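You operate a simulated robot arm through the tools that you are given. There is no shell and no other tool. Be economical: measure what you need, move in short steps, check, and stop when the job is done.

You are at the controls of a simulated robot arm. One attempt, no reset.

JOB
Tighten lamp bolts 1, 2, 3 in order at 25 Nm and put the driver back. Set down upright: orange driver.

Only the result counts: the job must be done as asked and must still hold three seconds after the hand-in. Knocking over, shifting, dropping, spilling or breaking anything else fails it.

ROBOT AND FRAMES
A 6-joint arm with a two-finger parallel gripper, fixed in place. Base frame: the origin is at the foot of the arm, x ahead of it, y to its left, z up; the work surface is at about z = 0. Lengths are in m, angles in rad, forces in N, time in s.
With the tool pointing down near the work surface it reaches from about 0.14 to 0.58 m from the base axis. Its first joint turns from -1.152 to 1.152 rad. Payload 2.1 kg.
The TCP is the grasp point between the finger pads, 0.03 m short of the fingertips. In the tool frame z runs along the fingers and y along their closing line. Largest opening 0.094 m; finger width 0.028, thickness 0.01; the body of the gripper, 0.05 by 0.096 m, starts 0.055 m behind the TCP.
Orientation is that of the tool frame in the base frame, as [roll, pitch, yaw] about the fixed x, y, z axes, in that order (R = Rz(yaw) Ry(pitch) Rx(roll)). With the fingers straight down and closing along the base's y, the tool's x points along the base's -x, its y along +y and its z along -z.

CONTROLS
- The arm moves only by the tool step_arm. Its argument "series" is a list that holds one entry, the list of rows, each a list of 7 numbers: the turn, a rotation vector about the tool's x, y, z in units of 5 degrees (1.0 is 5 degrees), then the shift along the tool's x, y, z in units of 25 mm (1.0 is 25 mm), then the opening, from 0 (shut) to 1 (fully open). In form: [[[rx, ry, rz, tx, ty, tz, hand], ...]]. A call has 1 to 20 rows; each row shifts and turns the commanded pose from where the row before left it, along the tool's axes as they then stand. A call with a number of a shift or a turn outside -1 to 1 is refused whole. Each row takes 0.2 s and may step no farther than 0.05 m and 0.15 rad from the row before; otherwise, or with a gripper value out of range, the whole call is refused. Where a pose cannot be reached the arm comes as near as it can. A force on the tool above 40 N (or 10 N above the force at the start of the call, whichever is more), or a blocked arm, ends the call early, and 0.2 s more pass. Each finger travels about 0.072 m/s and halts on what it meets, pressing with about 23 N; the grip force reading is that of the motor and also rises with nothing between the fingers. The clock runs only during rows and for 0.2 s after the last one: add rows that do not move to give the fingers time. The reply holds the time, the measured pose of the TCP, the force on the tool along the base axes, the opening and the grip force, in the units named above and with some noise, with the torque about the TCP (base axes, N m) and any sound that the robot's microphone picked up.
- Cameras (640 x 400 px; columns grow to the right, rows downward): "scene" is fixed at [0.0462, -0.3638, 0.4922]; the picture's right is [0.84, -0.55, 0.00], its down [-0.27, -0.42, -0.87] and it looks along [0.48, 0.73, -0.50] (base axes); focal length 233 px, centre (320, 200). "wrist" rides on the gripper at [0.076, 0.014, -0.102] in the tool frame; the picture's right is [-0.18, 0.98, 0.00], its down [-0.75, -0.14, -0.64] and it looks along [-0.63, -0.12, 0.77] (tool axes); focal length 243 px, centre (320, 200). There is no depth. A picture from a camera that has moved, and an enlarged one, comes with that camera's place and axes in the base frame and with its lens.
- capture(camera): a new picture of that camera. No time passes.
- inspect(camera, box): a new picture of the part [left, top, right, bottom] of that camera's present view, enlarged. No time passes.
- job_done(): hands the job in; it is judged then, once.

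Work in short steps. Places have to be worked out from the pictures, the camera data and where the tool is seen: move nearer, look again, correct. Check each grasp and each placing, and mend what went wrong. You have 120 turns and 64 pictures in all, those below and enlarged ones among them. Open the gripper and draw the arm clear of the work before you hand the job in, unless the task says otherwise; then end with one line.

The tools are called after "Request:" by a JSON object that holds its "method" and its "body". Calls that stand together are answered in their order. step_arm: Moves the arm, as the interface text tells. Its arguments: {"type":"object","properties":{"series":{"type":"array","items":{"type":"array","items":{"type":"array","items":{"type":"number"}}}}},"required":["series"]} The other tools are called the same way: capture (camera) takes a picture; inspect (camera, box) takes an enlarged picture of a part of a camera's view; job_done () hands the job in.

At the start:

```text
clock: 0.0
position: [0.3081, 0.0203, 0.4232]
tcp_rot: [-3.141, 0.001, -3.142]
force: [-0.1, 0.7, 0.4]
torque: [0.03, 0.03, 0.01]
gripper_width: 0.0939
grasp_force: 0.1
```

scene: 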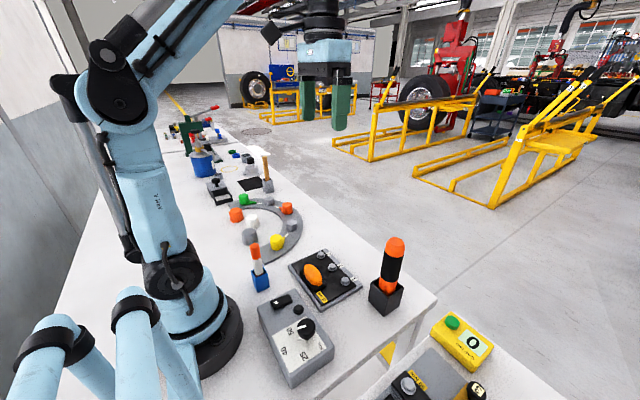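
wrist: 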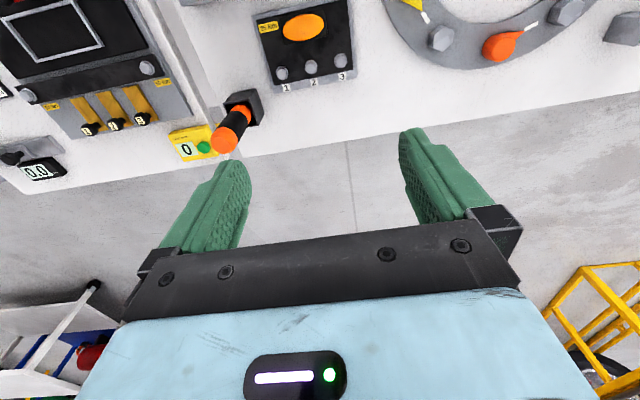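

I'll start by looking closer at the driver, the lamp plate and the dial box.

Request:
{"method": "inspect", "body": {"camera": "scene", "box": [230, 220, 430, 390]}}

Request:
{"method": "inspect", "body": {"camera": "wrist", "box": [160, 0, 400, 160]}}

Request:
{"method": "inspect", "body": {"camera": "scene", "box": [370, 290, 520, 400]}}

```text
2.35 times, centred on (330, 305) of scene
camera zoom: at [0.0462, -0.3638, 0.4922], right [0.84, -0.55, 0.0], down [-0.27, -0.42, -0.87], along [0.48, 0.73, -0.5], focal length 548 px, centre (296, -47)
```

zoom: 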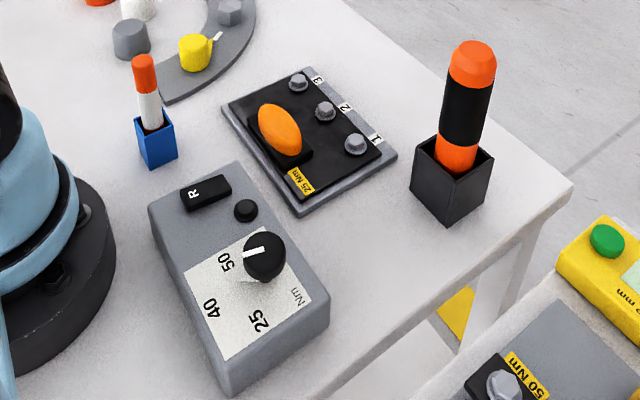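

```text
2.50 times, centred on (280, 80) of wrist
camera zoom: at [0.2325, 0.0351, 0.5255], right [0.18, 0.98, 0.0], down [0.75, -0.14, 0.64], along [0.63, -0.12, -0.77], focal length 606 px, centre (420, 500)
```

zoom: 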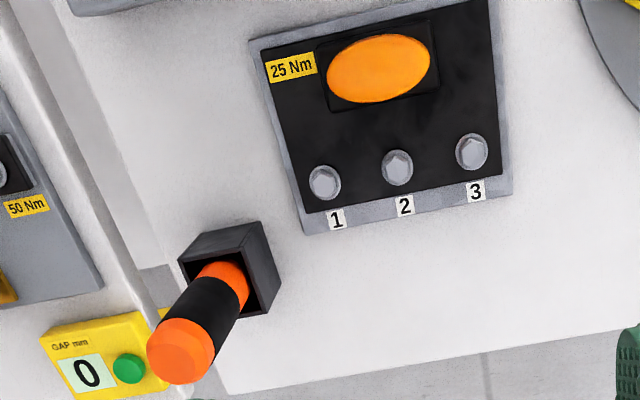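

```text
3.64 times, centred on (445, 345) of scene
camera zoom: at [0.0462, -0.3638, 0.4922], right [0.84, -0.55, 0.0], down [-0.27, -0.42, -0.87], along [0.48, 0.73, -0.5], focal length 847 px, centre (-134, -327)
```

zoom: 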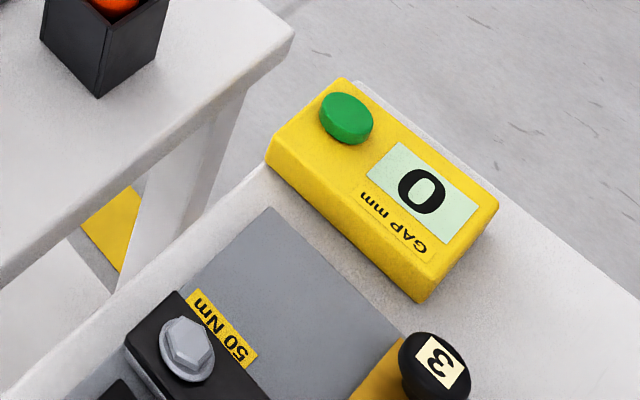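

The driver stands in a black holder near (0.37,-0.15), the bolts are around x=0.32 and y=-0.06, 0 and 0.05, and the dial is near (0.17,-0.13) pointing at 50. I'll turn the tool 90° so the wrist camera looks toward -y at the controller.

Request:
{"method": "step_arm", "body": {"series": [[[0, 0, 1, 0, 0, 0.2, 1], [0, 0, 1, 0, 0, 0.2, 1], [0, 0, 1, 0, 0, 0.2, 1], [0, 0, 1, 0, 0, 0.2, 1], [0, 0, 1, 0, 0, 0.2, 1], [0, 0, 1, 0, 0, 0.2, 1], [0, 0, 1, 0, 0, 0.2, 1], [0, 0, 1, 0, 0, 0.2, 1], [0, 0, 1, 0, 0, 0.2, 1], [0, 0, 1, 0, 0, 0.2, 1], [0, 0, 1, 0, 0, 0.2, 1], [0, 0, 1, 0, 0, 0.2, 1], [0, 0, 1, 0, 0, 0.2, 1], [0, 0, 1, 0, 0, 0.2, 1], [0, 0, 1, 0, 0, 0.2, 1], [0, 0, 1, 0, 0, 0.2, 1], [0, 0, 1, 0, 0, 0.2, 1], [0, 0, 1, 0, 0, 0.2, 1]]]}}

Request:
{"method": "capture", "body": {"camera": "wrist"}}

```text
clock: 3.8
position: [0.3084, 0.0218, 0.3321]
tcp_rot: [-3.141, 0.0, 1.569]
force: [-1.1, 0.7, -1.0]
torque: [0.01, -0.01, 0.02]
gripper_width: 0.0939
grasp_force: 0.0
```

```text
58 pictures are left
camera wrist: at [0.3236, 0.098, 0.4351], right [0.98, -0.19, 0.0], down [-0.14, -0.75, 0.64], along [-0.12, -0.63, -0.77], focal length 243 px, centre (320, 200)
```

wrist: 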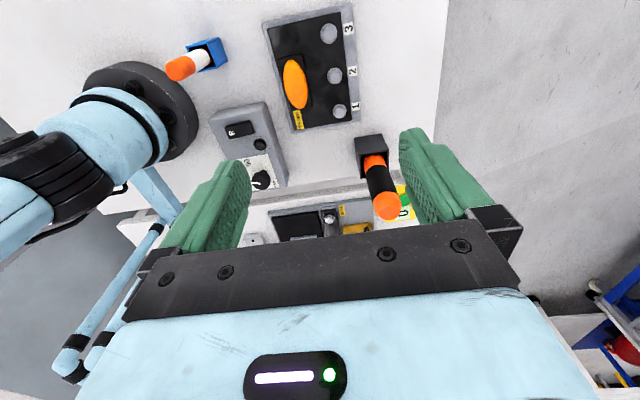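

Camera looks as planned. I'll enlarge the controller and driver.

Request:
{"method": "inspect", "body": {"camera": "wrist", "box": [190, 90, 310, 200]}}

Request:
{"method": "inspect", "body": {"camera": "wrist", "box": [240, 0, 420, 225]}}

```text
3.64 times, centred on (250, 145) of wrist
camera zoom: at [0.3236, 0.098, 0.4351], right [0.98, -0.19, 0.0], down [-0.14, -0.75, 0.64], along [-0.12, -0.63, -0.77], focal length 882 px, centre (574, 400)
```

zoom: 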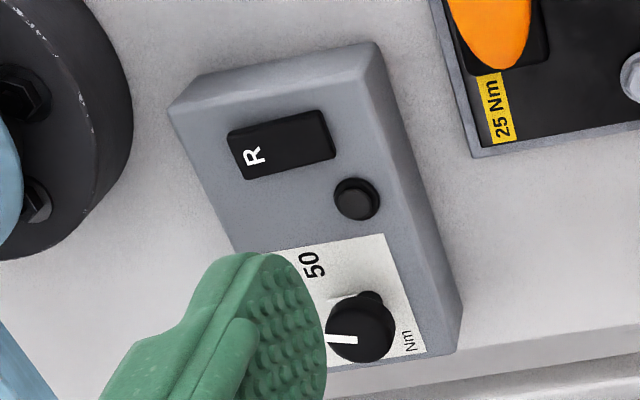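

```text
1.78 times, centred on (330, 112) of wrist
camera zoom: at [0.3236, 0.098, 0.4351], right [0.98, -0.19, 0.0], down [-0.14, -0.75, 0.64], along [-0.12, -0.63, -0.77], focal length 431 px, centre (302, 356)
```

zoom: 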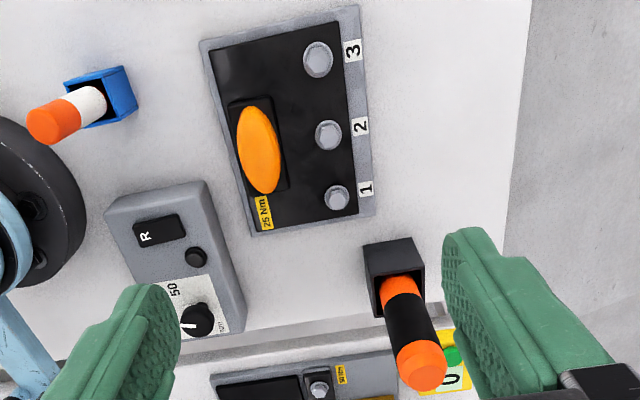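

Rocker shows "R", there's a small round button beside it, and the dial points near 50. I'll move closer for a clean view.

Request:
{"method": "step_arm", "body": {"series": [[[0, 0, 0, 0, -0.9, 0.3, 1], [0, 0, 0, 0, -0.9, 0.3, 1], [0, 0, 0, 0, -0.9, 0.3, 1], [0, 0, 0, 0, -0.9, 0.3, 1], [0, 0, 0, 0, -0.9, 0.3, 1], [0, 0, 0, 0, 0, 0, 1]]]}}

Request:
{"method": "capture", "body": {"camera": "wrist"}}

```text
clock: 5.2
position: [0.1962, 0.0201, 0.2943]
tcp_rot: [3.142, 0.001, 1.57]
force: [-0.5, -0.3, -0.2]
torque: [0.03, 0.01, 0.01]
gripper_width: 0.0941
grasp_force: 0.1
```

```text
55 pictures are left
camera wrist: at [0.2104, 0.0958, 0.3972], right [0.98, -0.18, 0.0], down [-0.14, -0.75, 0.64], along [-0.12, -0.63, -0.77], focal length 243 px, centre (320, 200)
```

wrist: 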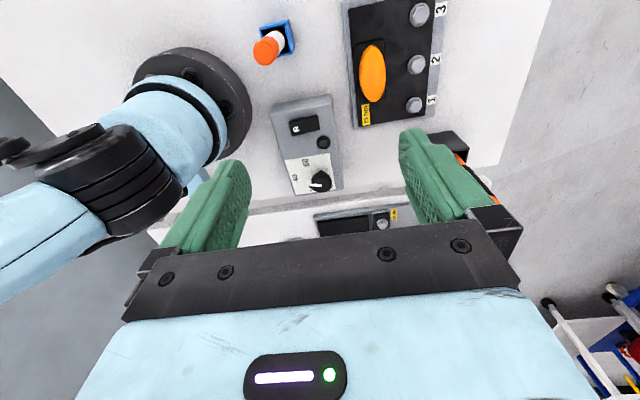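

Request:
{"method": "inspect", "body": {"camera": "wrist", "box": [260, 85, 350, 200]}}

```text
3.48 times, centred on (305, 142) of wrist
camera zoom: at [0.2104, 0.0958, 0.3972], right [0.98, -0.18, 0.0], down [-0.14, -0.75, 0.64], along [-0.12, -0.63, -0.77], focal length 844 px, centre (372, 400)
```

zoom: 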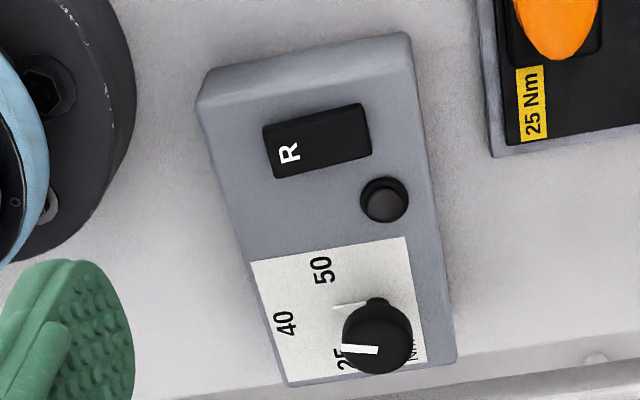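

The box top is at about z=0.045, with the dial axis near (0.168,-0.136), the button near (0.184,-0.075) and the rocker near (0.159,-0.044). I'll move closer to check the pointer and the rocker tilt.

Request:
{"method": "step_arm", "body": {"series": [[[0, 0, 0, -0.4, -0.3, 0.9, 1], [0, 0, 0, -0.4, -0.3, 0.9, 1], [0, 0, 0, -0.4, -0.2, 0.9, 1], [0, 0, 0, -0.4, -0.2, 0.9, 1], [0, 0, 0, -0.4, 0, 0.9, 1], [0, 0, 0, 0, 0, 0, 1]]]}}

Request:
{"method": "capture", "body": {"camera": "wrist"}}

```text
clock: 6.6
position: [0.1711, -0.0319, 0.1803]
tcp_rot: [-3.142, 0.001, 1.571]
force: [-0.2, -0.6, 0.5]
torque: [-0.01, -0.02, 0.01]
gripper_width: 0.0939
grasp_force: 0.0
```

```text
53 pictures are left
camera wrist: at [0.1858, 0.0452, 0.2833], right [0.98, -0.18, 0.0], down [-0.14, -0.75, 0.64], along [-0.12, -0.63, -0.77], focal length 243 px, centre (320, 200)
```

wrist: 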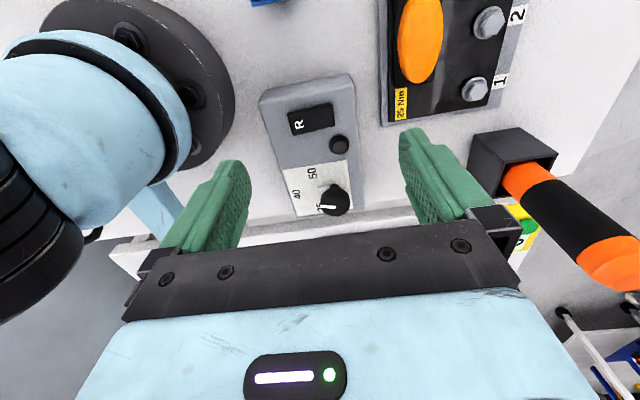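

Request:
{"method": "inspect", "body": {"camera": "wrist", "box": [255, 75, 365, 220]}}

Request:
{"method": "inspect", "body": {"camera": "scene", "box": [250, 285, 340, 390]}}

```text
2.76 times, centred on (310, 148) of wrist
camera zoom: at [0.1858, 0.0452, 0.2833], right [0.98, -0.18, 0.0], down [-0.14, -0.75, 0.64], along [-0.12, -0.63, -0.77], focal length 669 px, centre (348, 345)
```

zoom: 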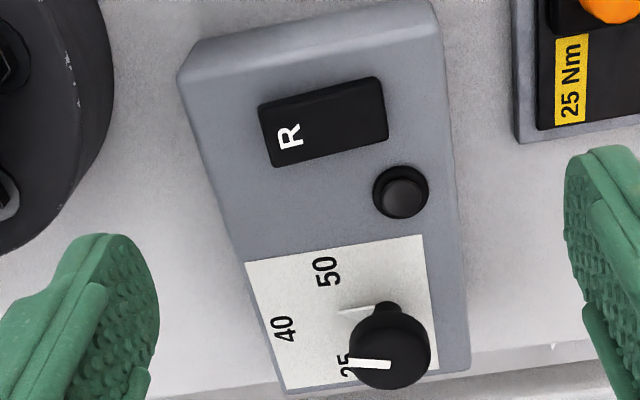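

```text
3.81 times, centred on (295, 338) of scene
camera zoom: at [0.0461, -0.3638, 0.4922], right [0.84, -0.55, 0.0], down [-0.27, -0.42, -0.87], along [0.48, 0.73, -0.5], focal length 888 px, centre (415, -324)
```

zoom: 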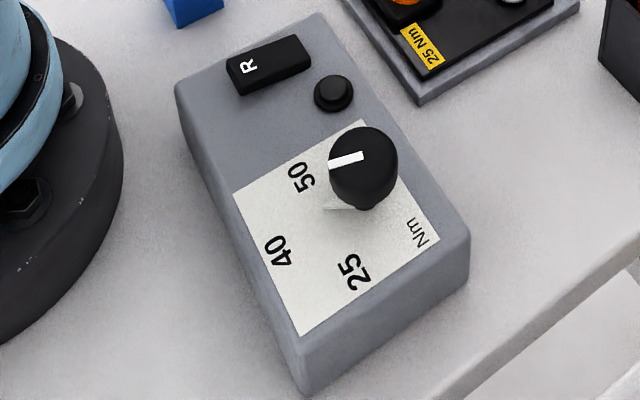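

Pointer is near 165° in the base plane (labels: 50≈126°, 40≈177°, 25≈228°). I'll go over the knob first, staying above it.

Request:
{"method": "step_arm", "body": {"series": [[[0, 0, 0, -0.9, -0.1, 0, 0.7], [0, 0, 0, -0.9, 0, 0, 0.7], [0, 0, 0, -0.9, 0, 0, 0.7], [0, 0, 0, -0.9, 0, 0.6, 0.7], [0, 0, 0, -0.6, 0, 0.6, 0.7], [0, 0, 0, 0, 0, 0.7, 0.7], [0, 0, 0, 0, 0, 0.6, 0.7], [0, 0, 0, 0, 0, 0, 0.7]]]}}

Request:
{"method": "inspect", "body": {"camera": "scene", "box": [220, 250, 380, 390]}}

```text
clock: 8.4
position: [0.1679, -0.1332, 0.1213]
tcp_rot: [3.141, 0.0, 1.571]
force: [0.8, -0.1, -0.1]
torque: [0.01, 0.0, -0.02]
gripper_width: 0.0658
grasp_force: 0.0
```

```text
2.86 times, centred on (300, 320) of scene
camera zoom: at [0.0461, -0.3638, 0.4922], right [0.84, -0.55, 0.0], down [-0.27, -0.42, -0.87], along [0.48, 0.73, -0.5], focal length 666 px, centre (377, -143)
```

zoom: 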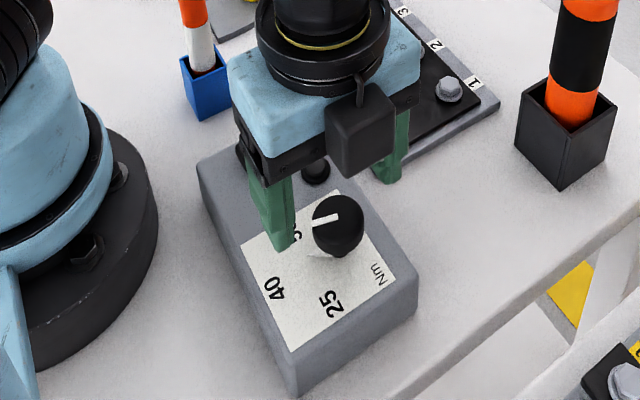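

Fingers straddle the knob nicely; shift 3 mm toward -y, lower to about z=0.082 and close.

Request:
{"method": "step_arm", "body": {"series": [[[0, 0, 0, -0.15, 0, 0.6, 0.7], [0, 0, 0, 0, 0, 0.6, 0.7], [0, 0, 0, 0, 0, 0.35, 0.7], [0, 0, 0, 0, 0, 0, 0.3], [0, 0, 0, 0, 0, 0, 0.0], [0, 0, 0, 0, 0, 0, 0.0], [0, 0, 0, 0, 0, 0, 0.0]]]}}

Request:
{"method": "inspect", "body": {"camera": "scene", "box": [220, 250, 380, 390]}}

```text
clock: 10.0
position: [0.1689, -0.1361, 0.0805]
tcp_rot: [3.139, 0.0, 1.57]
force: [15.6, -3.6, -27.5]
torque: [0.29, 0.23, 0.01]
gripper_width: 0.0334
grasp_force: 45.2
```

```text
2.86 times, centred on (300, 320) of scene
camera zoom: at [0.0462, -0.3638, 0.4922], right [0.84, -0.55, 0.0], down [-0.27, -0.41, -0.87], along [0.48, 0.73, -0.5], focal length 666 px, centre (377, -143)
```

zoom: 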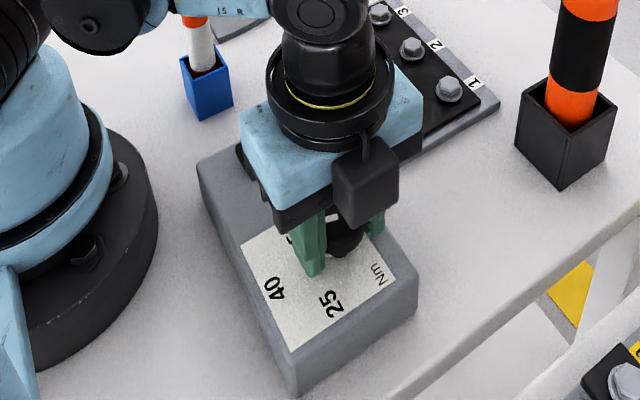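

Knob is gripped (0.033 m). I'll relieve the forces slightly and turn 30° (counter-clockwise from above), then check.

Request:
{"method": "step_arm", "body": {"series": [[[0, 0, 0, 0, 0.04, 0.06, 0], [0, 0, -1, 0, 0, 0, 0], [0, 0, -1, 0, 0, 0, 0], [0, 0, -1, 0, 0, 0, 0], [0, 0, -1, 0, 0, 0, 0], [0, 0, -1, 0, 0, 0, 0], [0, 0, -1, 0, 0, 0, 0]]]}}

```text
clock: 10.5
position: [0.1684, -0.1368, 0.0805]
tcp_rot: [-3.138, -0.008, 1.58]
force: [-0.6, 0.2, 4.8]
torque: [-0.04, -0.4, 0.02]
gripper_width: 0.0339
grasp_force: 44.7
stopped in row 2: the force on the tool passed its limit at 42 N (the readings are from after the stop); the commanded pose is now the measured one
```

Force transient stopped it; the command is now reset to the measured pose. Retry with gentler grip and smaller increments.

Request:
{"method": "step_arm", "body": {"series": [[[0, 0, 0, 0, 0, 0, 0.32], [0, 0, -0.5, 0, 0, 0, 0.32], [0, 0, -0.5, 0, 0, 0, 0.32], [0, 0, -0.5, 0, 0, 0, 0.32], [0, 0, -0.5, 0, 0, 0, 0.32]]]}}

```text
clock: 11.7
position: [0.17, -0.1368, 0.0818]
tcp_rot: [-3.139, -0.008, 1.755]
force: [-0.4, -3.8, -27.1]
torque: [0.15, -0.5, 0.0]
gripper_width: 0.0338
grasp_force: 44.5
```

Rotation works now (10°). Continue in half-steps.

Request:
{"method": "step_arm", "body": {"series": [[[0, 0, -0.5, 0, 0, 0, 0.32], [0, 0, -0.5, 0, 0, 0, 0.32], [0, 0, -0.5, 0, 0, 0, 0.32], [0, 0, -0.5, 0, 0, 0, 0.32], [0, 0, -0.5, 0, 0, 0, 0.32], [0, 0, -0.5, 0, 0, 0, 0.32], [0, 0, -0.5, 0, 0, 0, 0.32], [0, 0, -0.5, 0, 0, 0, 0.32], [0, 0, -0.5, 0, 0, 0, 0.32], [0, 0, -0.5, 0, 0, 0, 0.32]]]}}

Request:
{"method": "inspect", "body": {"camera": "wrist", "box": [220, 60, 420, 240]}}

```text
clock: 13.9
position: [0.1688, -0.1373, 0.0822]
tcp_rot: [-3.141, -0.005, 2.191]
force: [3.5, -2.5, -6.0]
torque: [0.44, 0.43, 0.02]
gripper_width: 0.0337
grasp_force: 45.1
stopped in row 10: the force on the tool passed its limit at 41 N (the readings are from after the stop); the commanded pose is now the measured one
```

```text
2.22 times, centred on (320, 150) of wrist
camera zoom: at [0.1378, -0.0664, 0.1838], right [0.91, 0.42, 0.0], down [0.33, -0.7, 0.64], along [0.27, -0.58, -0.77], focal length 539 px, centre (320, 311)
```

zoom: 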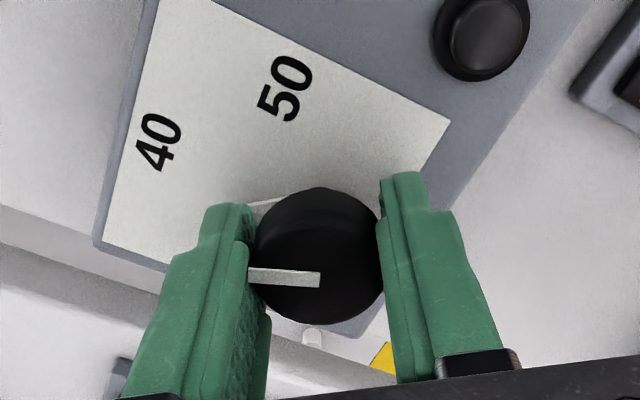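

Knob followed (about 35°); pointer is now at ~199°, with ~29° to go to 25.

Request:
{"method": "step_arm", "body": {"series": [[[0, 0, -0.5, 0, 0, 0, 0.32], [0, 0, -0.5, 0, 0, 0, 0.32], [0, 0, -0.5, 0, 0, 0, 0.32], [0, 0, -0.5, 0, 0, 0, 0.32], [0, 0, -0.5, 0, 0, 0, 0.32], [0, 0, -0.5, 0, 0, 0, 0.32], [0, 0, -0.5, 0, 0, 0, 0.32], [0, 0, -0.5, 0, 0, 0, 0.32], [0, 0, -0.5, 0, 0, 0, 0.32], [0, 0, -0.5, 0, 0, 0, 0.32]]]}}

Request:
{"method": "inspect", "body": {"camera": "wrist", "box": [220, 60, 420, 240]}}

```text
clock: 15.8
position: [0.1688, -0.1364, 0.0809]
tcp_rot: [3.141, -0.001, 2.538]
force: [2.6, -0.9, -4.7]
torque: [0.13, 0.51, 0.02]
gripper_width: 0.0338
grasp_force: 45.3
stopped in row 9: the force on the tool passed its limit at 41 N (the readings are from after the stop); the commanded pose is now the measured one
```

```text
2.22 times, centred on (320, 150) of wrist
camera zoom: at [0.1156, -0.0814, 0.1834], right [0.71, 0.71, 0.0], down [0.54, -0.55, 0.64], along [0.45, -0.45, -0.77], focal length 539 px, centre (320, 311)
```

zoom: 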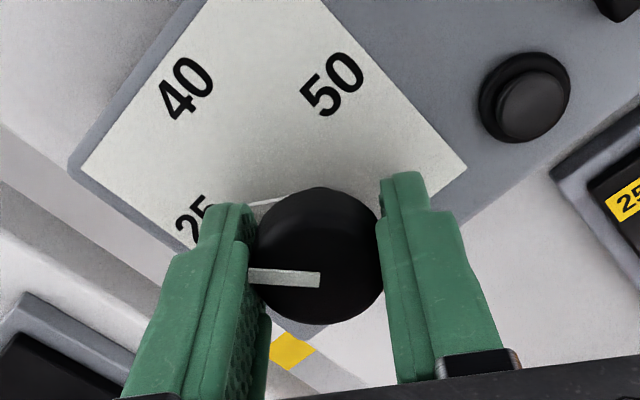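

Another 20° done; about 9° left. Then I'll open and look.

Request:
{"method": "step_arm", "body": {"series": [[[0, 0, -0.5, 0, 0, 0, 0.32], [0, 0, -0.5, 0, 0, 0, 0.32], [0, 0, -0.5, 0, 0, 0, 0.32], [0, 0, -0.4, 0, 0, 0, 0.32], [0, 0, 0, 0, 0, 0, 0.6], [0, 0, 0, 0, 0, 0, 0.7], [0, 0, 0, 0, 0, -0.8, 0.7], [0, 0, 0, 0, 0, -0.8, 0.7], [0, 0, 0, 0, 0, -0.8, 0.7], [0, 0, 0, 0.5, 0, -0.8, 0.7], [0, 0, 0, 0.8, 0, 0, 0.7], [0, 0, 0, 0.8, 0, 0, 0.7]]]}}

Request:
{"method": "inspect", "body": {"camera": "wrist", "box": [220, 60, 420, 240]}}

Request:
{"method": "inspect", "body": {"camera": "scene", "box": [250, 285, 340, 390]}}

```text
clock: 16.2
position: [0.1692, -0.1369, 0.081]
tcp_rot: [3.139, 0.004, 2.585]
force: [1.2, 0.0, -3.2]
torque: [0.08, 0.32, 0.03]
gripper_width: 0.0335
grasp_force: 45.2
stopped in row 2: the force on the tool passed its limit at 42 N (the readings are from after the stop); the commanded pose is now the measured one
```

```text
2.22 times, centred on (320, 150) of wrist
camera zoom: at [0.1127, -0.0836, 0.1833], right [0.68, 0.74, 0.0], down [0.56, -0.52, 0.64], along [0.48, -0.43, -0.77], focal length 539 px, centre (320, 311)
```

zoom: 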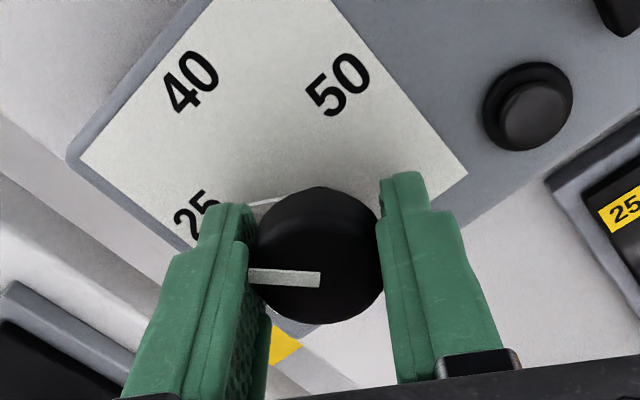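

```text
3.81 times, centred on (295, 338) of scene
camera zoom: at [0.0461, -0.3638, 0.4922], right [0.84, -0.55, 0.0], down [-0.27, -0.42, -0.87], along [0.48, 0.73, -0.5], focal length 888 px, centre (415, -324)
```

zoom: 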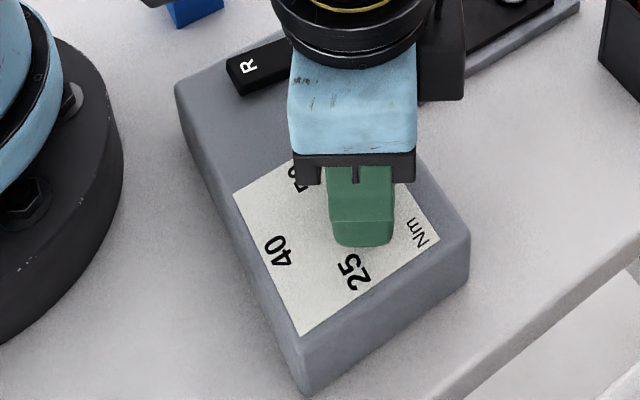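

The plate-level tick now seems to aim at 25. Release, rise and look.

Request:
{"method": "step_arm", "body": {"series": [[[0, 0, 0, 0, 0, 0, 0.6], [0, 0, 0, 0, 0, 0, 0.7], [0, 0, 0, 0, 0, -0.8, 0.7], [0, 0, 0, 0, 0, -0.8, 0.7], [0, 0, 0, 0, 0, -0.8, 0.7], [0, 0, 0, 0.8, 0, -0.8, 0.7], [0, 0, 0, 0.8, 0, 0, 0.7], [0, 0, 0, 0.8, 0, 0, 0.7]]]}}

Request:
{"method": "capture", "body": {"camera": "wrist"}}

Request:
{"method": "inspect", "body": {"camera": "scene", "box": [250, 285, 340, 390]}}

```text
clock: 18.1
position: [0.1161, -0.1054, 0.1608]
tcp_rot: [3.138, 0.003, 2.58]
force: [-0.3, 0.3, -0.6]
torque: [0.02, 0.02, 0.0]
gripper_width: 0.0657
grasp_force: 0.1
```

```text
44 pictures are left
camera wrist: at [0.0599, -0.0517, 0.2631], right [0.68, 0.74, 0.0], down [0.56, -0.52, 0.64], along [0.48, -0.43, -0.77], focal length 243 px, centre (320, 200)
```

wrist: 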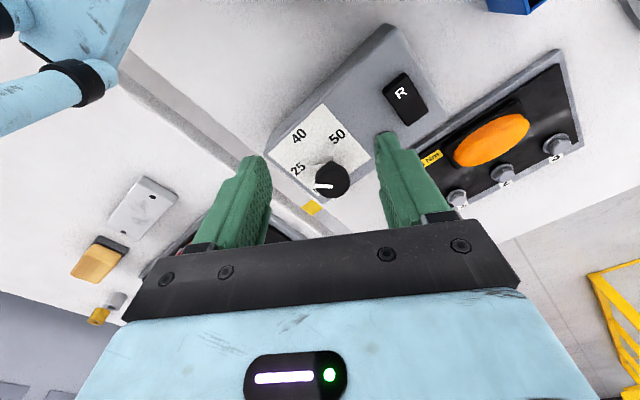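

```text
3.81 times, centred on (295, 338) of scene
camera zoom: at [0.0462, -0.3638, 0.4922], right [0.84, -0.55, 0.0], down [-0.27, -0.42, -0.87], along [0.48, 0.73, -0.5], focal length 888 px, centre (415, -324)
```

zoom: 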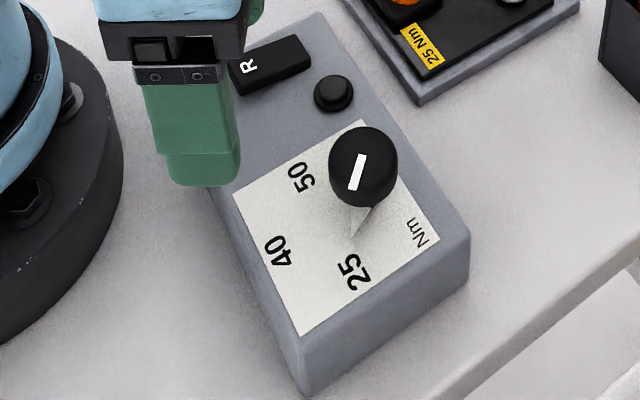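

Request:
{"method": "inspect", "body": {"camera": "wrist", "box": [270, 95, 370, 205]}}

Request:
{"method": "inspect", "body": {"camera": "scene", "box": [292, 310, 332, 360]}}

```text
3.64 times, centred on (320, 150) of wrist
camera zoom: at [0.0599, -0.0517, 0.2631], right [0.68, 0.74, 0.0], down [0.56, -0.52, 0.64], along [0.48, -0.43, -0.77], focal length 882 px, centre (320, 382)
```

zoom: 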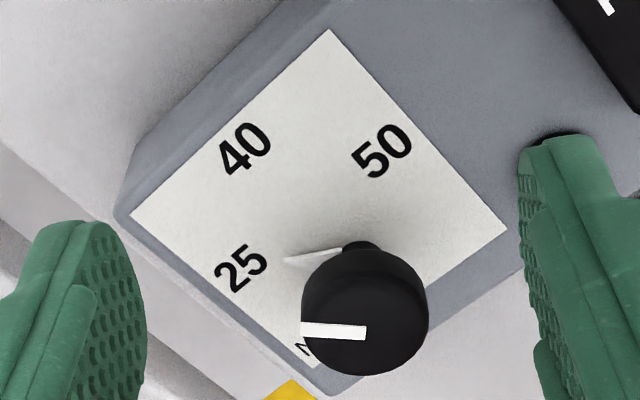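

```text
8.00 times, centred on (312, 335) of scene
camera zoom: at [0.0462, -0.3638, 0.4922], right [0.84, -0.55, 0.0], down [-0.27, -0.42, -0.87], along [0.48, 0.73, -0.5], focal length 1864 px, centre (384, -880)
```

zoom: 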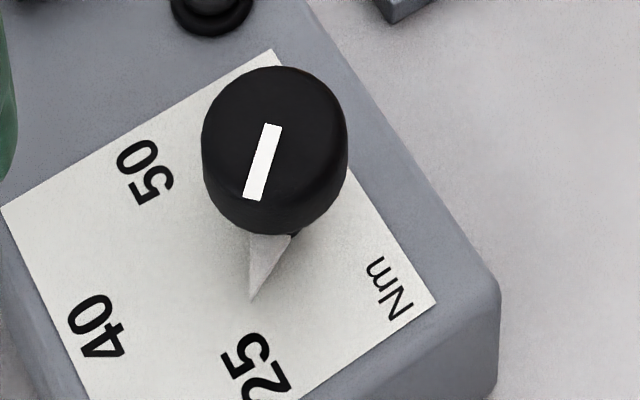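

The dial triangle is at ~223°, the "25" label at ~230°. I'll regrasp and turn ~8° more so it's squarely on 25.

Request:
{"method": "step_arm", "body": {"series": [[[0, 0, 0, -0.8, 0, 0, 0.7], [0, 0, 0, -0.8, 0, 0, 0.7], [0, 0, 0, -0.8, 0, 0.8, 0.7], [0, 0, 0, -0.05, 0, 0.8, 0.7], [0, 0, 0, 0, 0, 0.8, 0.7], [0, 0, 0, 0, 0, 0.75, 0.7], [0, 0, 0, 0, 0, 0, 0.33], [0, 0, 0, 0, 0, 0, 0.33], [0, 0, 0, 0, 0, 0, 0.33]]]}}

Request:
{"method": "step_arm", "body": {"series": [[[0, 0, -0.5, 0, 0, 0, 0.33], [0, 0, -0.5, 0, 0, 0, 0.33], [0, 0, -0.5, 0, 0, 0, 0.33], [0, 0, 0, 0, 0, 0, 0.33]]]}}

```text
clock: 20.1
position: [0.1711, -0.1374, 0.08]
tcp_rot: [3.139, 0.003, 2.583]
force: [7.1, -2.9, -22.7]
torque: [0.32, 0.91, -0.02]
gripper_width: 0.0338
grasp_force: 45.2
```

```text
clock: 20.7
position: [0.1714, -0.1372, 0.0808]
tcp_rot: [3.139, 0.007, 2.669]
force: [2.2, -0.7, -3.4]
torque: [0.08, 0.3, -0.03]
gripper_width: 0.0338
grasp_force: 45.0
stopped in row 3: the force on the tool passed its limit at 41 N (the readings are from after the stop); the commanded pose is now the measured one
```

Request:
{"method": "step_arm", "body": {"series": [[[0, 0, -0.4, 0, 0, 0, 0.33], [0, 0, -0.4, 0, 0, 0, 0.33]]]}}

Request:
{"method": "step_arm", "body": {"series": [[[0, 0, 0, 0, 0, 0, 0.6], [0, 0, 0, 0, 0, 0, 0.7], [0, 0, 0, 0, 0, -0.8, 0.7], [0, 0, 0, 0, 0, -0.8, 0.7], [0, 0, 0, 0, 0, -0.8, 0.7], [0, 0, 0, 0.8, 0, -0.8, 0.7], [0, 0, 0, 0.8, 0, 0, 0.7], [0, 0, 0, 0.8, 0, 0, 0.7]]]}}

Request:
{"method": "inspect", "body": {"camera": "wrist", "box": [270, 95, 370, 205]}}

```text
clock: 21.3
position: [0.1704, -0.1368, 0.0809]
tcp_rot: [-3.142, 0.007, 2.736]
force: [-3.8, -5.4, 9.8]
torque: [0.06, -0.31, -0.67]
gripper_width: 0.0337
grasp_force: 45.2
```

```text
clock: 23.1
position: [0.1151, -0.1111, 0.1596]
tcp_rot: [3.138, 0.008, 2.739]
force: [0.8, -0.5, -0.3]
torque: [0.0, 0.0, -0.01]
gripper_width: 0.0658
grasp_force: 0.0
```

```text
3.64 times, centred on (320, 150) of wrist
camera zoom: at [0.0518, -0.0676, 0.2618], right [0.56, 0.83, 0.0], down [0.63, -0.42, 0.65], along [0.54, -0.36, -0.76], focal length 882 px, centre (320, 382)
```

zoom: 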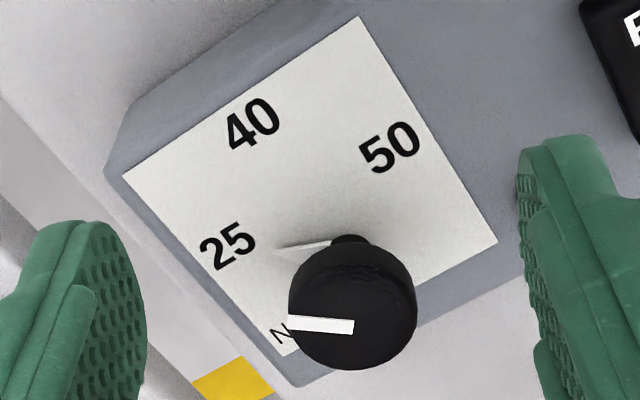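

Dial now points squarely at 25. Next: the direction rocker/button. I'll raise a bit and turn back to see it closely.

Request:
{"method": "step_arm", "body": {"series": [[[0, 0, 1, 0, 0.3, -0.2, 0.7], [0, 0, 1, 0, 0.3, -0.2, 0.7], [0, 0, 1, 0, 0.3, 0, 0.7], [0, 0, 1, 0, 0.3, 0, 0.7], [0, 0, 1, 0.4, 0.3, 0, 0.7], [0, 0, 1, 0.4, 0.3, 0, 0.7], [0, 0, 1, 0.4, 0.2, 0, 0.7], [0, 0, 1, 0.4, 0.2, 0, 0.7], [0, 0, 1, 0.4, 0.2, 0, 0.7], [0, 0, 1, 0.4, 0, 0, 0.7], [0, 0, 1, 0.4, 0, 0, 0.7], [0, 0, 1, 0.4, 0, 0, 0.7], [0, 0, 1, 0.4, 0, 0, 0.7]]]}}

Request:
{"method": "capture", "body": {"camera": "wrist"}}

```text
clock: 25.9
position: [0.1537, -0.0024, 0.1724]
tcp_rot: [3.138, 0.002, 1.602]
force: [1.6, -0.4, -0.5]
torque: [-0.02, 0.01, 0.0]
gripper_width: 0.0659
grasp_force: 0.0
out of reach, approached as far as the arm can: row 5, 6, 7, 8, 9, 10, 11, 13
```

```text
39 pictures are left
camera wrist: at [0.1656, 0.0742, 0.2748], right [0.99, -0.15, 0.0], down [-0.12, -0.76, 0.64], along [-0.1, -0.64, -0.77], focal length 243 px, centre (320, 200)
```

wrist: 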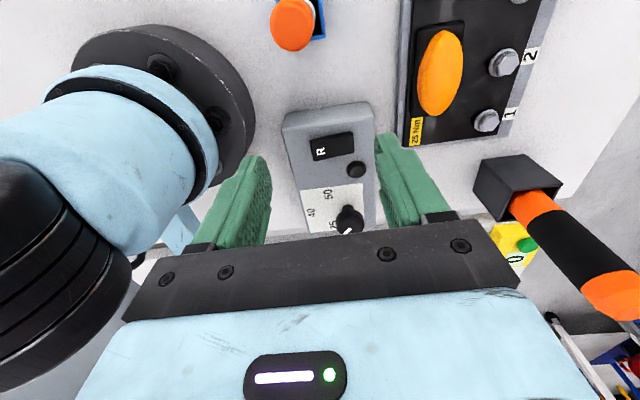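

Request:
{"method": "inspect", "body": {"camera": "wrist", "box": [300, 120, 375, 190]}}

Request:
{"method": "inspect", "body": {"camera": "scene", "box": [260, 285, 320, 325]}}

```text
5.71 times, centred on (338, 155) of wrist
camera zoom: at [0.1656, 0.0742, 0.2748], right [0.99, -0.15, 0.0], down [-0.12, -0.76, 0.64], along [-0.1, -0.64, -0.77], focal length 1386 px, centre (220, 457)
```

zoom: 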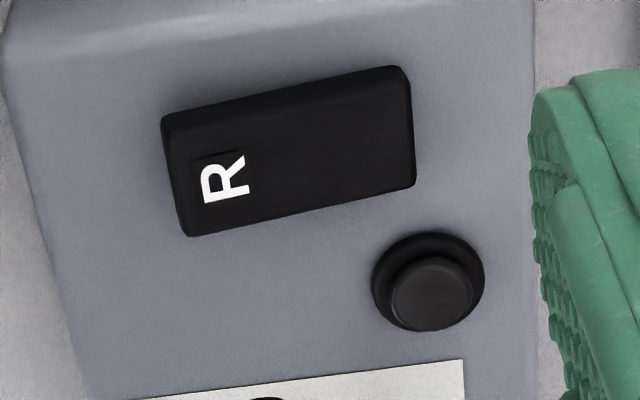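

```text
10.00 times, centred on (290, 305) of scene
camera zoom: at [0.0461, -0.3638, 0.4922], right [0.84, -0.55, 0.0], down [-0.27, -0.42, -0.87], along [0.48, 0.73, -0.5], focal length 2330 px, centre (620, -850)
```

zoom: 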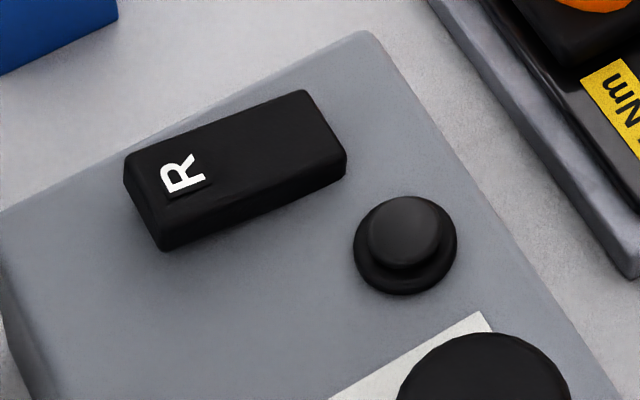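

R end of the rocker stands proud and the unlabelled end is pressed in, which I read as forward. Now go above the driver (axis ≈ (0.372,-0.144), top z≈0.18).

Request:
{"method": "step_arm", "body": {"series": [[[0, 0, 0.36, 0, 0, -1, 1], [0, 0, 0, 0, 0.2, -1, 1], [0, 0, 0, 0, 0.9, -1, 1], [0, 0, 0, 0, 0.9, -1, 1], [0, 0, 0, -0.5, 0.9, -0.3, 1], [0, 0, 0, -0.8, 0.9, 0, 1], [0, 0, 0, -0.8, 0.9, 0, 1], [0, 0, 0, -0.8, 0.9, 0, 1], [0, 0, 0, -0.8, 0.9, 0, 1], [0, 0, 0, 0, 0.9, 0, 1], [0, 0, 0, 0, 0.9, 0, 1], [0, 0, 0, 0, 0, 0, 1]]]}}

Request:
{"method": "capture", "body": {"camera": "wrist"}}

Request:
{"method": "capture", "body": {"camera": "scene"}}

```text
clock: 28.5
position: [0.3612, -0.0965, 0.2788]
tcp_rot: [3.133, 0.002, 1.572]
force: [0.3, -0.3, -0.7]
torque: [0.01, -0.01, 0.0]
gripper_width: 0.0939
grasp_force: 0.0
```

```text
36 pictures are left
camera wrist: at [0.3756, -0.0195, 0.3816], right [0.98, -0.18, 0.01], down [-0.14, -0.75, 0.64], along [-0.11, -0.63, -0.77], focal length 243 px, centre (320, 200)
```

wrist: 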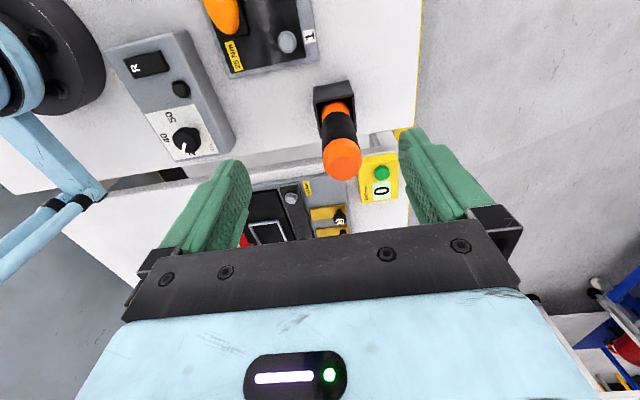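

```text
35 pictures are left
```

scene: 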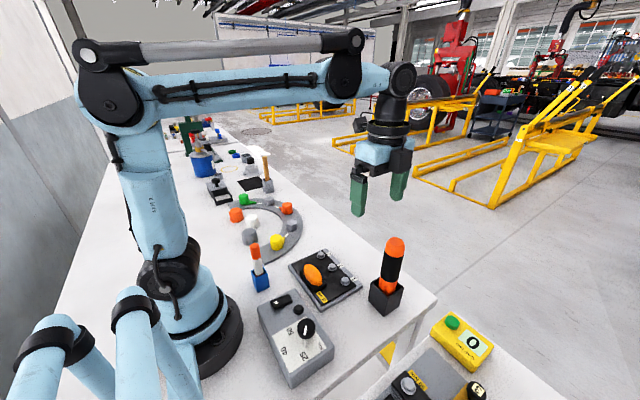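

Driver axis refined to (0.376,-0.143). Align, descend straight around it to z≈0.14, then close.

Request:
{"method": "step_arm", "body": {"series": [[[0, 0, 0, -0.9, 0.3, 0, 1], [0, 0, 0, -0.96, 0.3, 0, 1], [0, 0, 0, 0, 0, 0.8, 1], [0, 0, 0, 0, 0, 0.8, 1], [0, 0, 0, 0, 0, 0.8, 1], [0, 0, 0, 0, 0, 0.8, 1], [0, 0, 0, 0, 0, 0.8, 1], [0, 0, 0, 0, 0, 0.8, 1], [0, 0, 0, 0, 0, 0.7, 1], [0, 0, 0, 0, 0, 0, 1]]]}}

Request:
{"method": "inspect", "body": {"camera": "scene", "box": [330, 200, 450, 330]}}

Request:
{"method": "capture", "body": {"camera": "wrist"}}

```text
clock: 30.7
position: [0.3746, -0.1417, 0.1415]
tcp_rot: [3.136, 0.002, 1.573]
force: [0.0, 0.6, 0.2]
torque: [0.0, -0.01, 0.01]
gripper_width: 0.0939
grasp_force: 0.0
```

```text
3.08 times, centred on (390, 265) of scene
camera zoom: at [0.0461, -0.3638, 0.4922], right [0.84, -0.55, 0.0], down [-0.27, -0.42, -0.87], along [0.48, 0.73, -0.5], focal length 717 px, centre (105, 0)
```

zoom: 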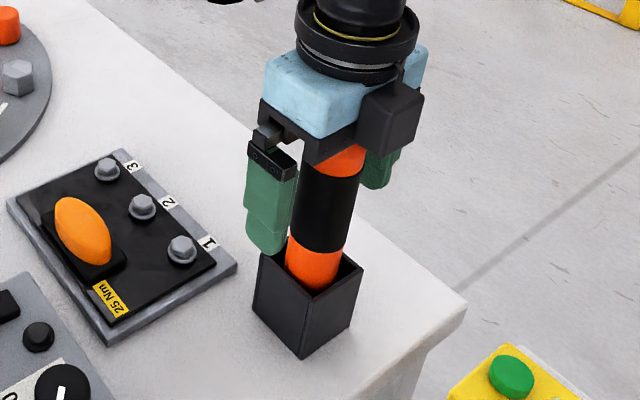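

```text
33 pictures are left
camera wrist: at [0.3888, -0.0655, 0.2439], right [0.98, -0.18, 0.01], down [-0.14, -0.75, 0.64], along [-0.11, -0.63, -0.77], focal length 243 px, centre (320, 200)
```

wrist: 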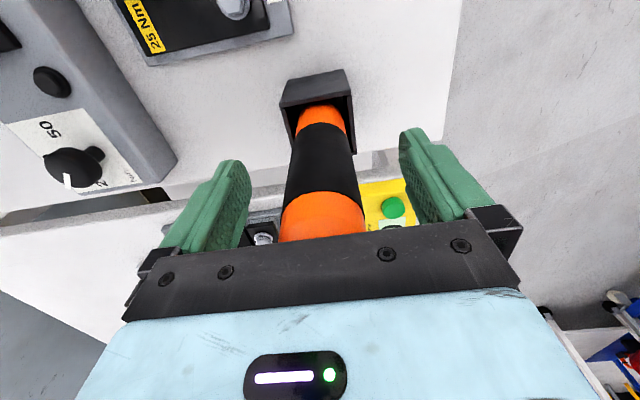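

Driver is centred between the fingers. Close.

Request:
{"method": "step_arm", "body": {"series": [[[0, 0, 0, 0, 0, 0, 0.6], [0, 0, 0, 0, 0, 0, 0.3], [0, 0, 0, 0, 0, 0, 0.2], [0, 0, 0, 0, 0, 0, 0.2], [0, 0, 0, 0, 0, 0, 0.2]]]}}

```text
clock: 31.9
position: [0.3745, -0.1411, 0.1424]
tcp_rot: [3.137, 0.003, 1.573]
force: [-1.2, 0.1, -0.6]
torque: [0.0, 0.12, 0.0]
gripper_width: 0.04
grasp_force: 22.9
```

Gripped at 0.040 m; note the pick pose (0.3745,-0.1413,0.142). Lift straight out 0.085 m.

Request:
{"method": "step_arm", "body": {"series": [[[0, 0, 0, 0, 0, -0.4, 0.2], [0, 0, 0, 0, 0, -0.6, 0.2], [0, 0, 0, 0, 0, -0.8, 0.2], [0, 0, 0, 0, 0, -0.8, 0.2], [0, 0, 0, 0, 0, -0.8, 0.2], [0, 0, 0, 0, 0, 0, 0.2]]]}}

Request:
{"method": "capture", "body": {"camera": "wrist"}}

Request:
{"method": "inspect", "body": {"camera": "scene", "box": [250, 170, 450, 330]}}

```text
clock: 33.3
position: [0.3765, -0.1427, 0.2276]
tcp_rot: [3.137, 0.0, 1.572]
force: [-0.1, 0.1, -4.2]
torque: [-0.01, -0.03, -0.04]
gripper_width: 0.0396
grasp_force: 22.8
```

```text
32 pictures are left
camera wrist: at [0.3912, -0.0657, 0.3299], right [0.98, -0.18, 0.01], down [-0.14, -0.75, 0.64], along [-0.11, -0.63, -0.77], focal length 243 px, centre (320, 200)
```

wrist: 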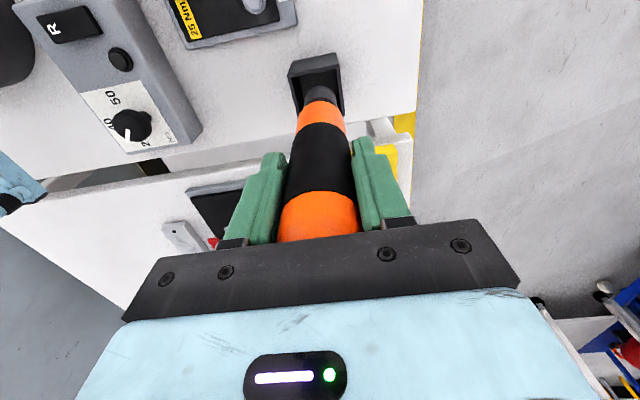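

```text
2.50 times, centred on (350, 250) of scene
camera zoom: at [0.0462, -0.3638, 0.4922], right [0.84, -0.55, 0.0], down [-0.27, -0.42, -0.87], along [0.48, 0.73, -0.5], focal length 583 px, centre (245, 75)
```

zoom: 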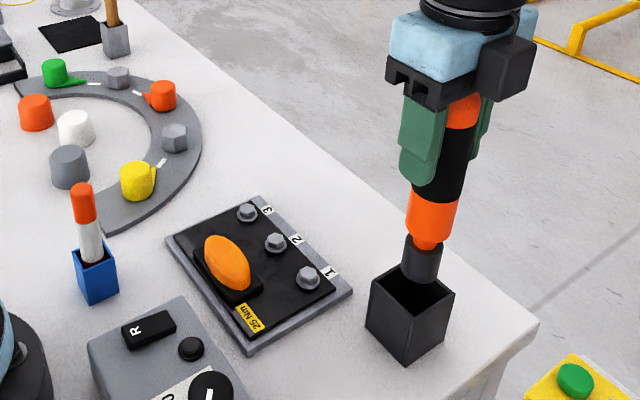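

Driver's free with its dark socket down (tip ≈0.145 m below TCP). Bolts triangulate to x≈0.327, y≈-0.057/0/0.056. Move above bolt 1.

Request:
{"method": "step_arm", "body": {"series": [[[0, 0, 0, 0, 0, -0.6, 0.2], [0, 0, 0, 0.6, -0.4, 0, 0.2], [0, 0, 0, 0.8, -0.5, 0, 0.2], [0, 0, 0, 0.8, -0.5, 0, 0.2], [0, 0, 0, 0.7, -0.4, 0, 0.2], [0, 0, 0, 0.5, -0.2, 0.6, 0.2], [0, 0, 0, 0, 0, 0.8, 0.2], [0, 0, 0, 0, 0, 0, 0.2]]]}}

Request:
{"method": "inspect", "body": {"camera": "wrist", "box": [230, 30, 430, 160]}}

Request:
{"method": "inspect", "body": {"camera": "scene", "box": [280, 200, 400, 320]}}

```text
clock: 35.1
position: [0.3258, -0.0592, 0.2075]
tcp_rot: [3.135, 0.003, 1.571]
force: [0.4, 0.4, -5.1]
torque: [0.0, 0.0, 0.01]
gripper_width: 0.0394
grasp_force: 23.1
```

```text
3.08 times, centred on (330, 95) of wrist
camera zoom: at [0.3404, 0.0183, 0.3094], right [0.98, -0.18, 0.01], down [-0.14, -0.75, 0.64], along [-0.11, -0.63, -0.77], focal length 746 px, centre (289, 523)
```

zoom: 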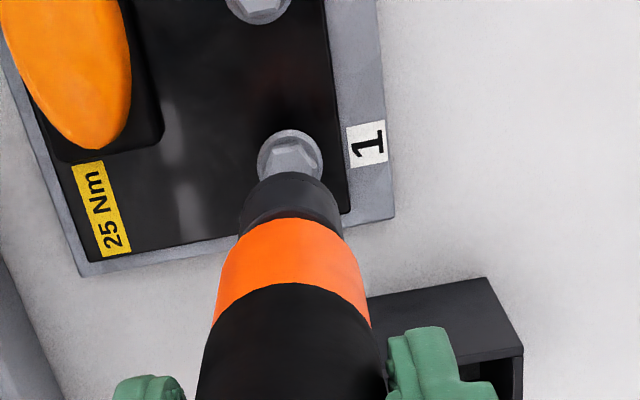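

```text
3.33 times, centred on (340, 260) of scene
camera zoom: at [0.0462, -0.3638, 0.4922], right [0.84, -0.55, 0.0], down [-0.27, -0.42, -0.87], along [0.48, 0.73, -0.5], focal length 777 px, centre (253, 0)
```

zoom: 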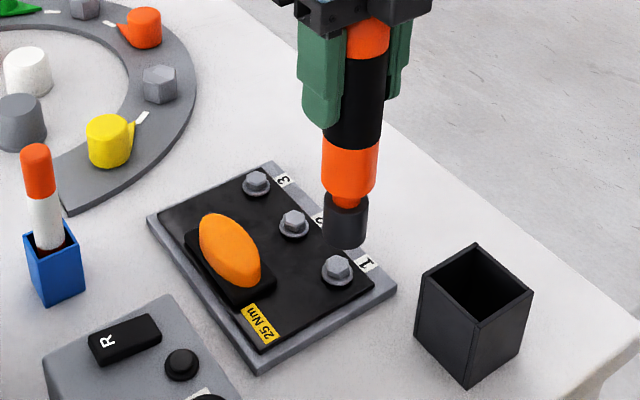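

Bolt 1 looks to be about 5–6 mm further +y and ~2 mm +x from the socket axis. Correct and come down 20 mm to compare closer.

Request:
{"method": "step_arm", "body": {"series": [[[0, 0, 0, 0.22, 0.08, 0.3, 0.2], [0, 0, 0, 0, 0, 0.4, 0.2], [0, 0, 0, 0, 0, 0, 0.2]]]}}

Request:
{"method": "inspect", "body": {"camera": "scene", "box": [320, 240, 380, 300]}}

Request:
{"method": "inspect", "body": {"camera": "wrist", "box": [260, 40, 380, 140]}}

```text
clock: 35.9
position: [0.3279, -0.0526, 0.19]
tcp_rot: [3.135, 0.001, 1.573]
force: [-0.2, -0.3, -4.3]
torque: [0.0, -0.01, -0.03]
gripper_width: 0.0393
grasp_force: 23.4
```

```text
6.67 times, centred on (350, 270) of scene
camera zoom: at [0.0462, -0.3638, 0.4922], right [0.84, -0.55, 0.0], down [-0.27, -0.42, -0.87], along [0.48, 0.73, -0.5], focal length 1554 px, centre (120, -267)
```

zoom: 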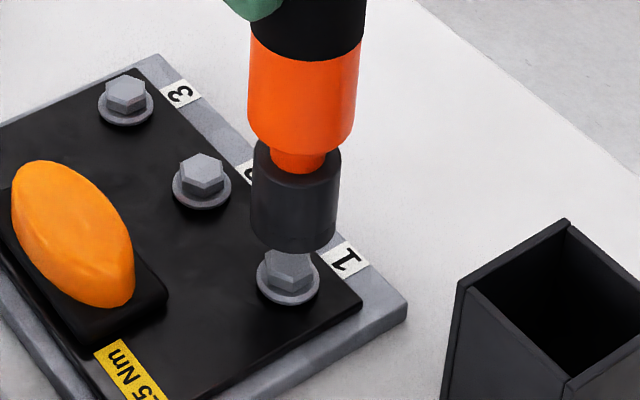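

```text
4.00 times, centred on (320, 90) of wrist
camera zoom: at [0.3425, 0.0242, 0.2921], right [0.98, -0.18, 0.01], down [-0.14, -0.75, 0.64], along [-0.11, -0.63, -0.77], focal length 970 px, centre (320, 640)
```

zoom: 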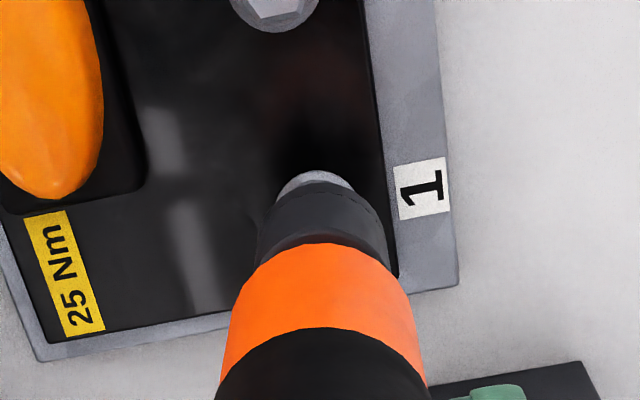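

Socket is nearly over bolt 1; shift ~2 mm to -y and lower slowly until it seats.

Request:
{"method": "step_arm", "body": {"series": [[[0, 0, 0, -0.085, -0.01, 0, 0.2], [0, 0, 0, 0, 0, 0.3, 0.2], [0, 0, 0, 0, 0, 0.3, 0.2], [0, 0, 0, 0, 0, 0.1, 0.2], [0, 0, 0, 0, 0, 0.1, 0.2], [0, 0, 0, 0, 0, 0.1, 0.2], [0, 0, 0, 0, 0, 0.1, 0.2]]]}}

Request:
{"method": "inspect", "body": {"camera": "scene", "box": [320, 240, 380, 300]}}

```text
clock: 37.5
position: [0.3281, -0.0555, 0.1662]
tcp_rot: [3.135, 0.001, 1.573]
force: [0.9, 0.4, -5.0]
torque: [0.02, -0.02, -0.03]
gripper_width: 0.0392
grasp_force: 23.4
```

```text
6.67 times, centred on (350, 270) of scene
camera zoom: at [0.0462, -0.3638, 0.4922], right [0.84, -0.55, 0.0], down [-0.27, -0.42, -0.87], along [0.48, 0.73, -0.5], focal length 1554 px, centre (120, -267)
```

zoom: 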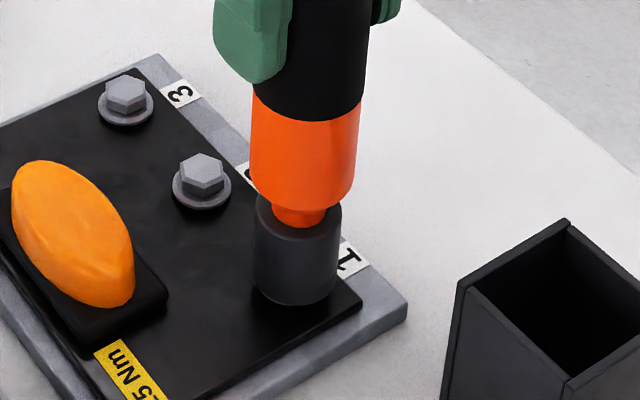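

Socket encloses the head without contact force yet. Nudge ~1.5 mm in -x and lower in 1.5 mm steps until contact.

Request:
{"method": "step_arm", "body": {"series": [[[0, 0, 0, 0, -0.06, 0, 0.2], [0, 0, 0, 0, 0, 0.06, 0.2], [0, 0, 0, 0, 0, 0.06, 0.2], [0, 0, 0, 0, 0, 0.06, 0.2], [0, 0, 0, 0, 0, 0.06, 0.2], [0, 0, 0, 0, 0, 0.06, 0.2]]]}}

```text
clock: 38.7
position: [0.327, -0.0536, 0.1608]
tcp_rot: [3.136, 0.004, 1.572]
force: [-2.4, 0.6, 10.2]
torque: [-0.1, 0.3, -0.13]
gripper_width: 0.0377
grasp_force: 23.0
stopped in row 6: the force on the tool passed its limit at 41 N (the readings are from after the stop); the commanded pose is now the measured one
```

Contact with the bolt. Hold still and see whether the driver runs / a sound is heard.

Request:
{"method": "step_arm", "body": {"series": [[[0, 0, 0, 0, 0, 0.02, 0.2], [0, 0, 0, 0, 0, 0, 0.2], [0, 0, 0, 0, 0, 0, 0.2], [0, 0, 0, 0, 0, 0, 0.2], [0, 0, 0, 0, 0, 0, 0.2]]]}}

Request:
{"method": "inspect", "body": {"camera": "scene", "box": [260, 200, 410, 330]}}

```text
clock: 39.9
position: [0.328, -0.0536, 0.1602]
tcp_rot: [3.136, 0.003, 1.57]
force: [-3.9, 0.9, 13.8]
torque: [-0.08, 0.57, -0.17]
gripper_width: 0.0378
grasp_force: 23.0
```

```text
3.08 times, centred on (335, 265) of scene
camera zoom: at [0.0461, -0.3638, 0.4923], right [0.84, -0.55, 0.0], down [-0.27, -0.42, -0.87], along [0.48, 0.73, -0.5], focal length 717 px, centre (274, 0)
```

zoom: 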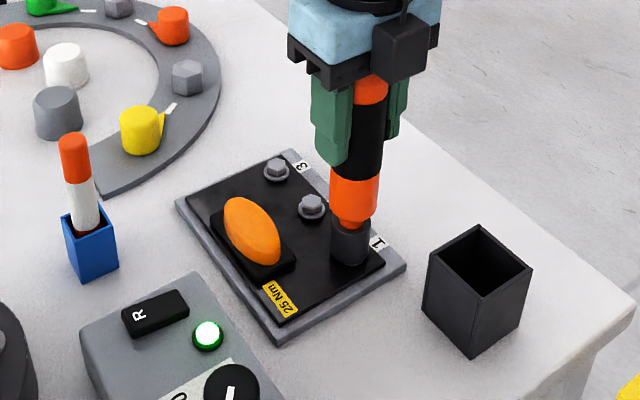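

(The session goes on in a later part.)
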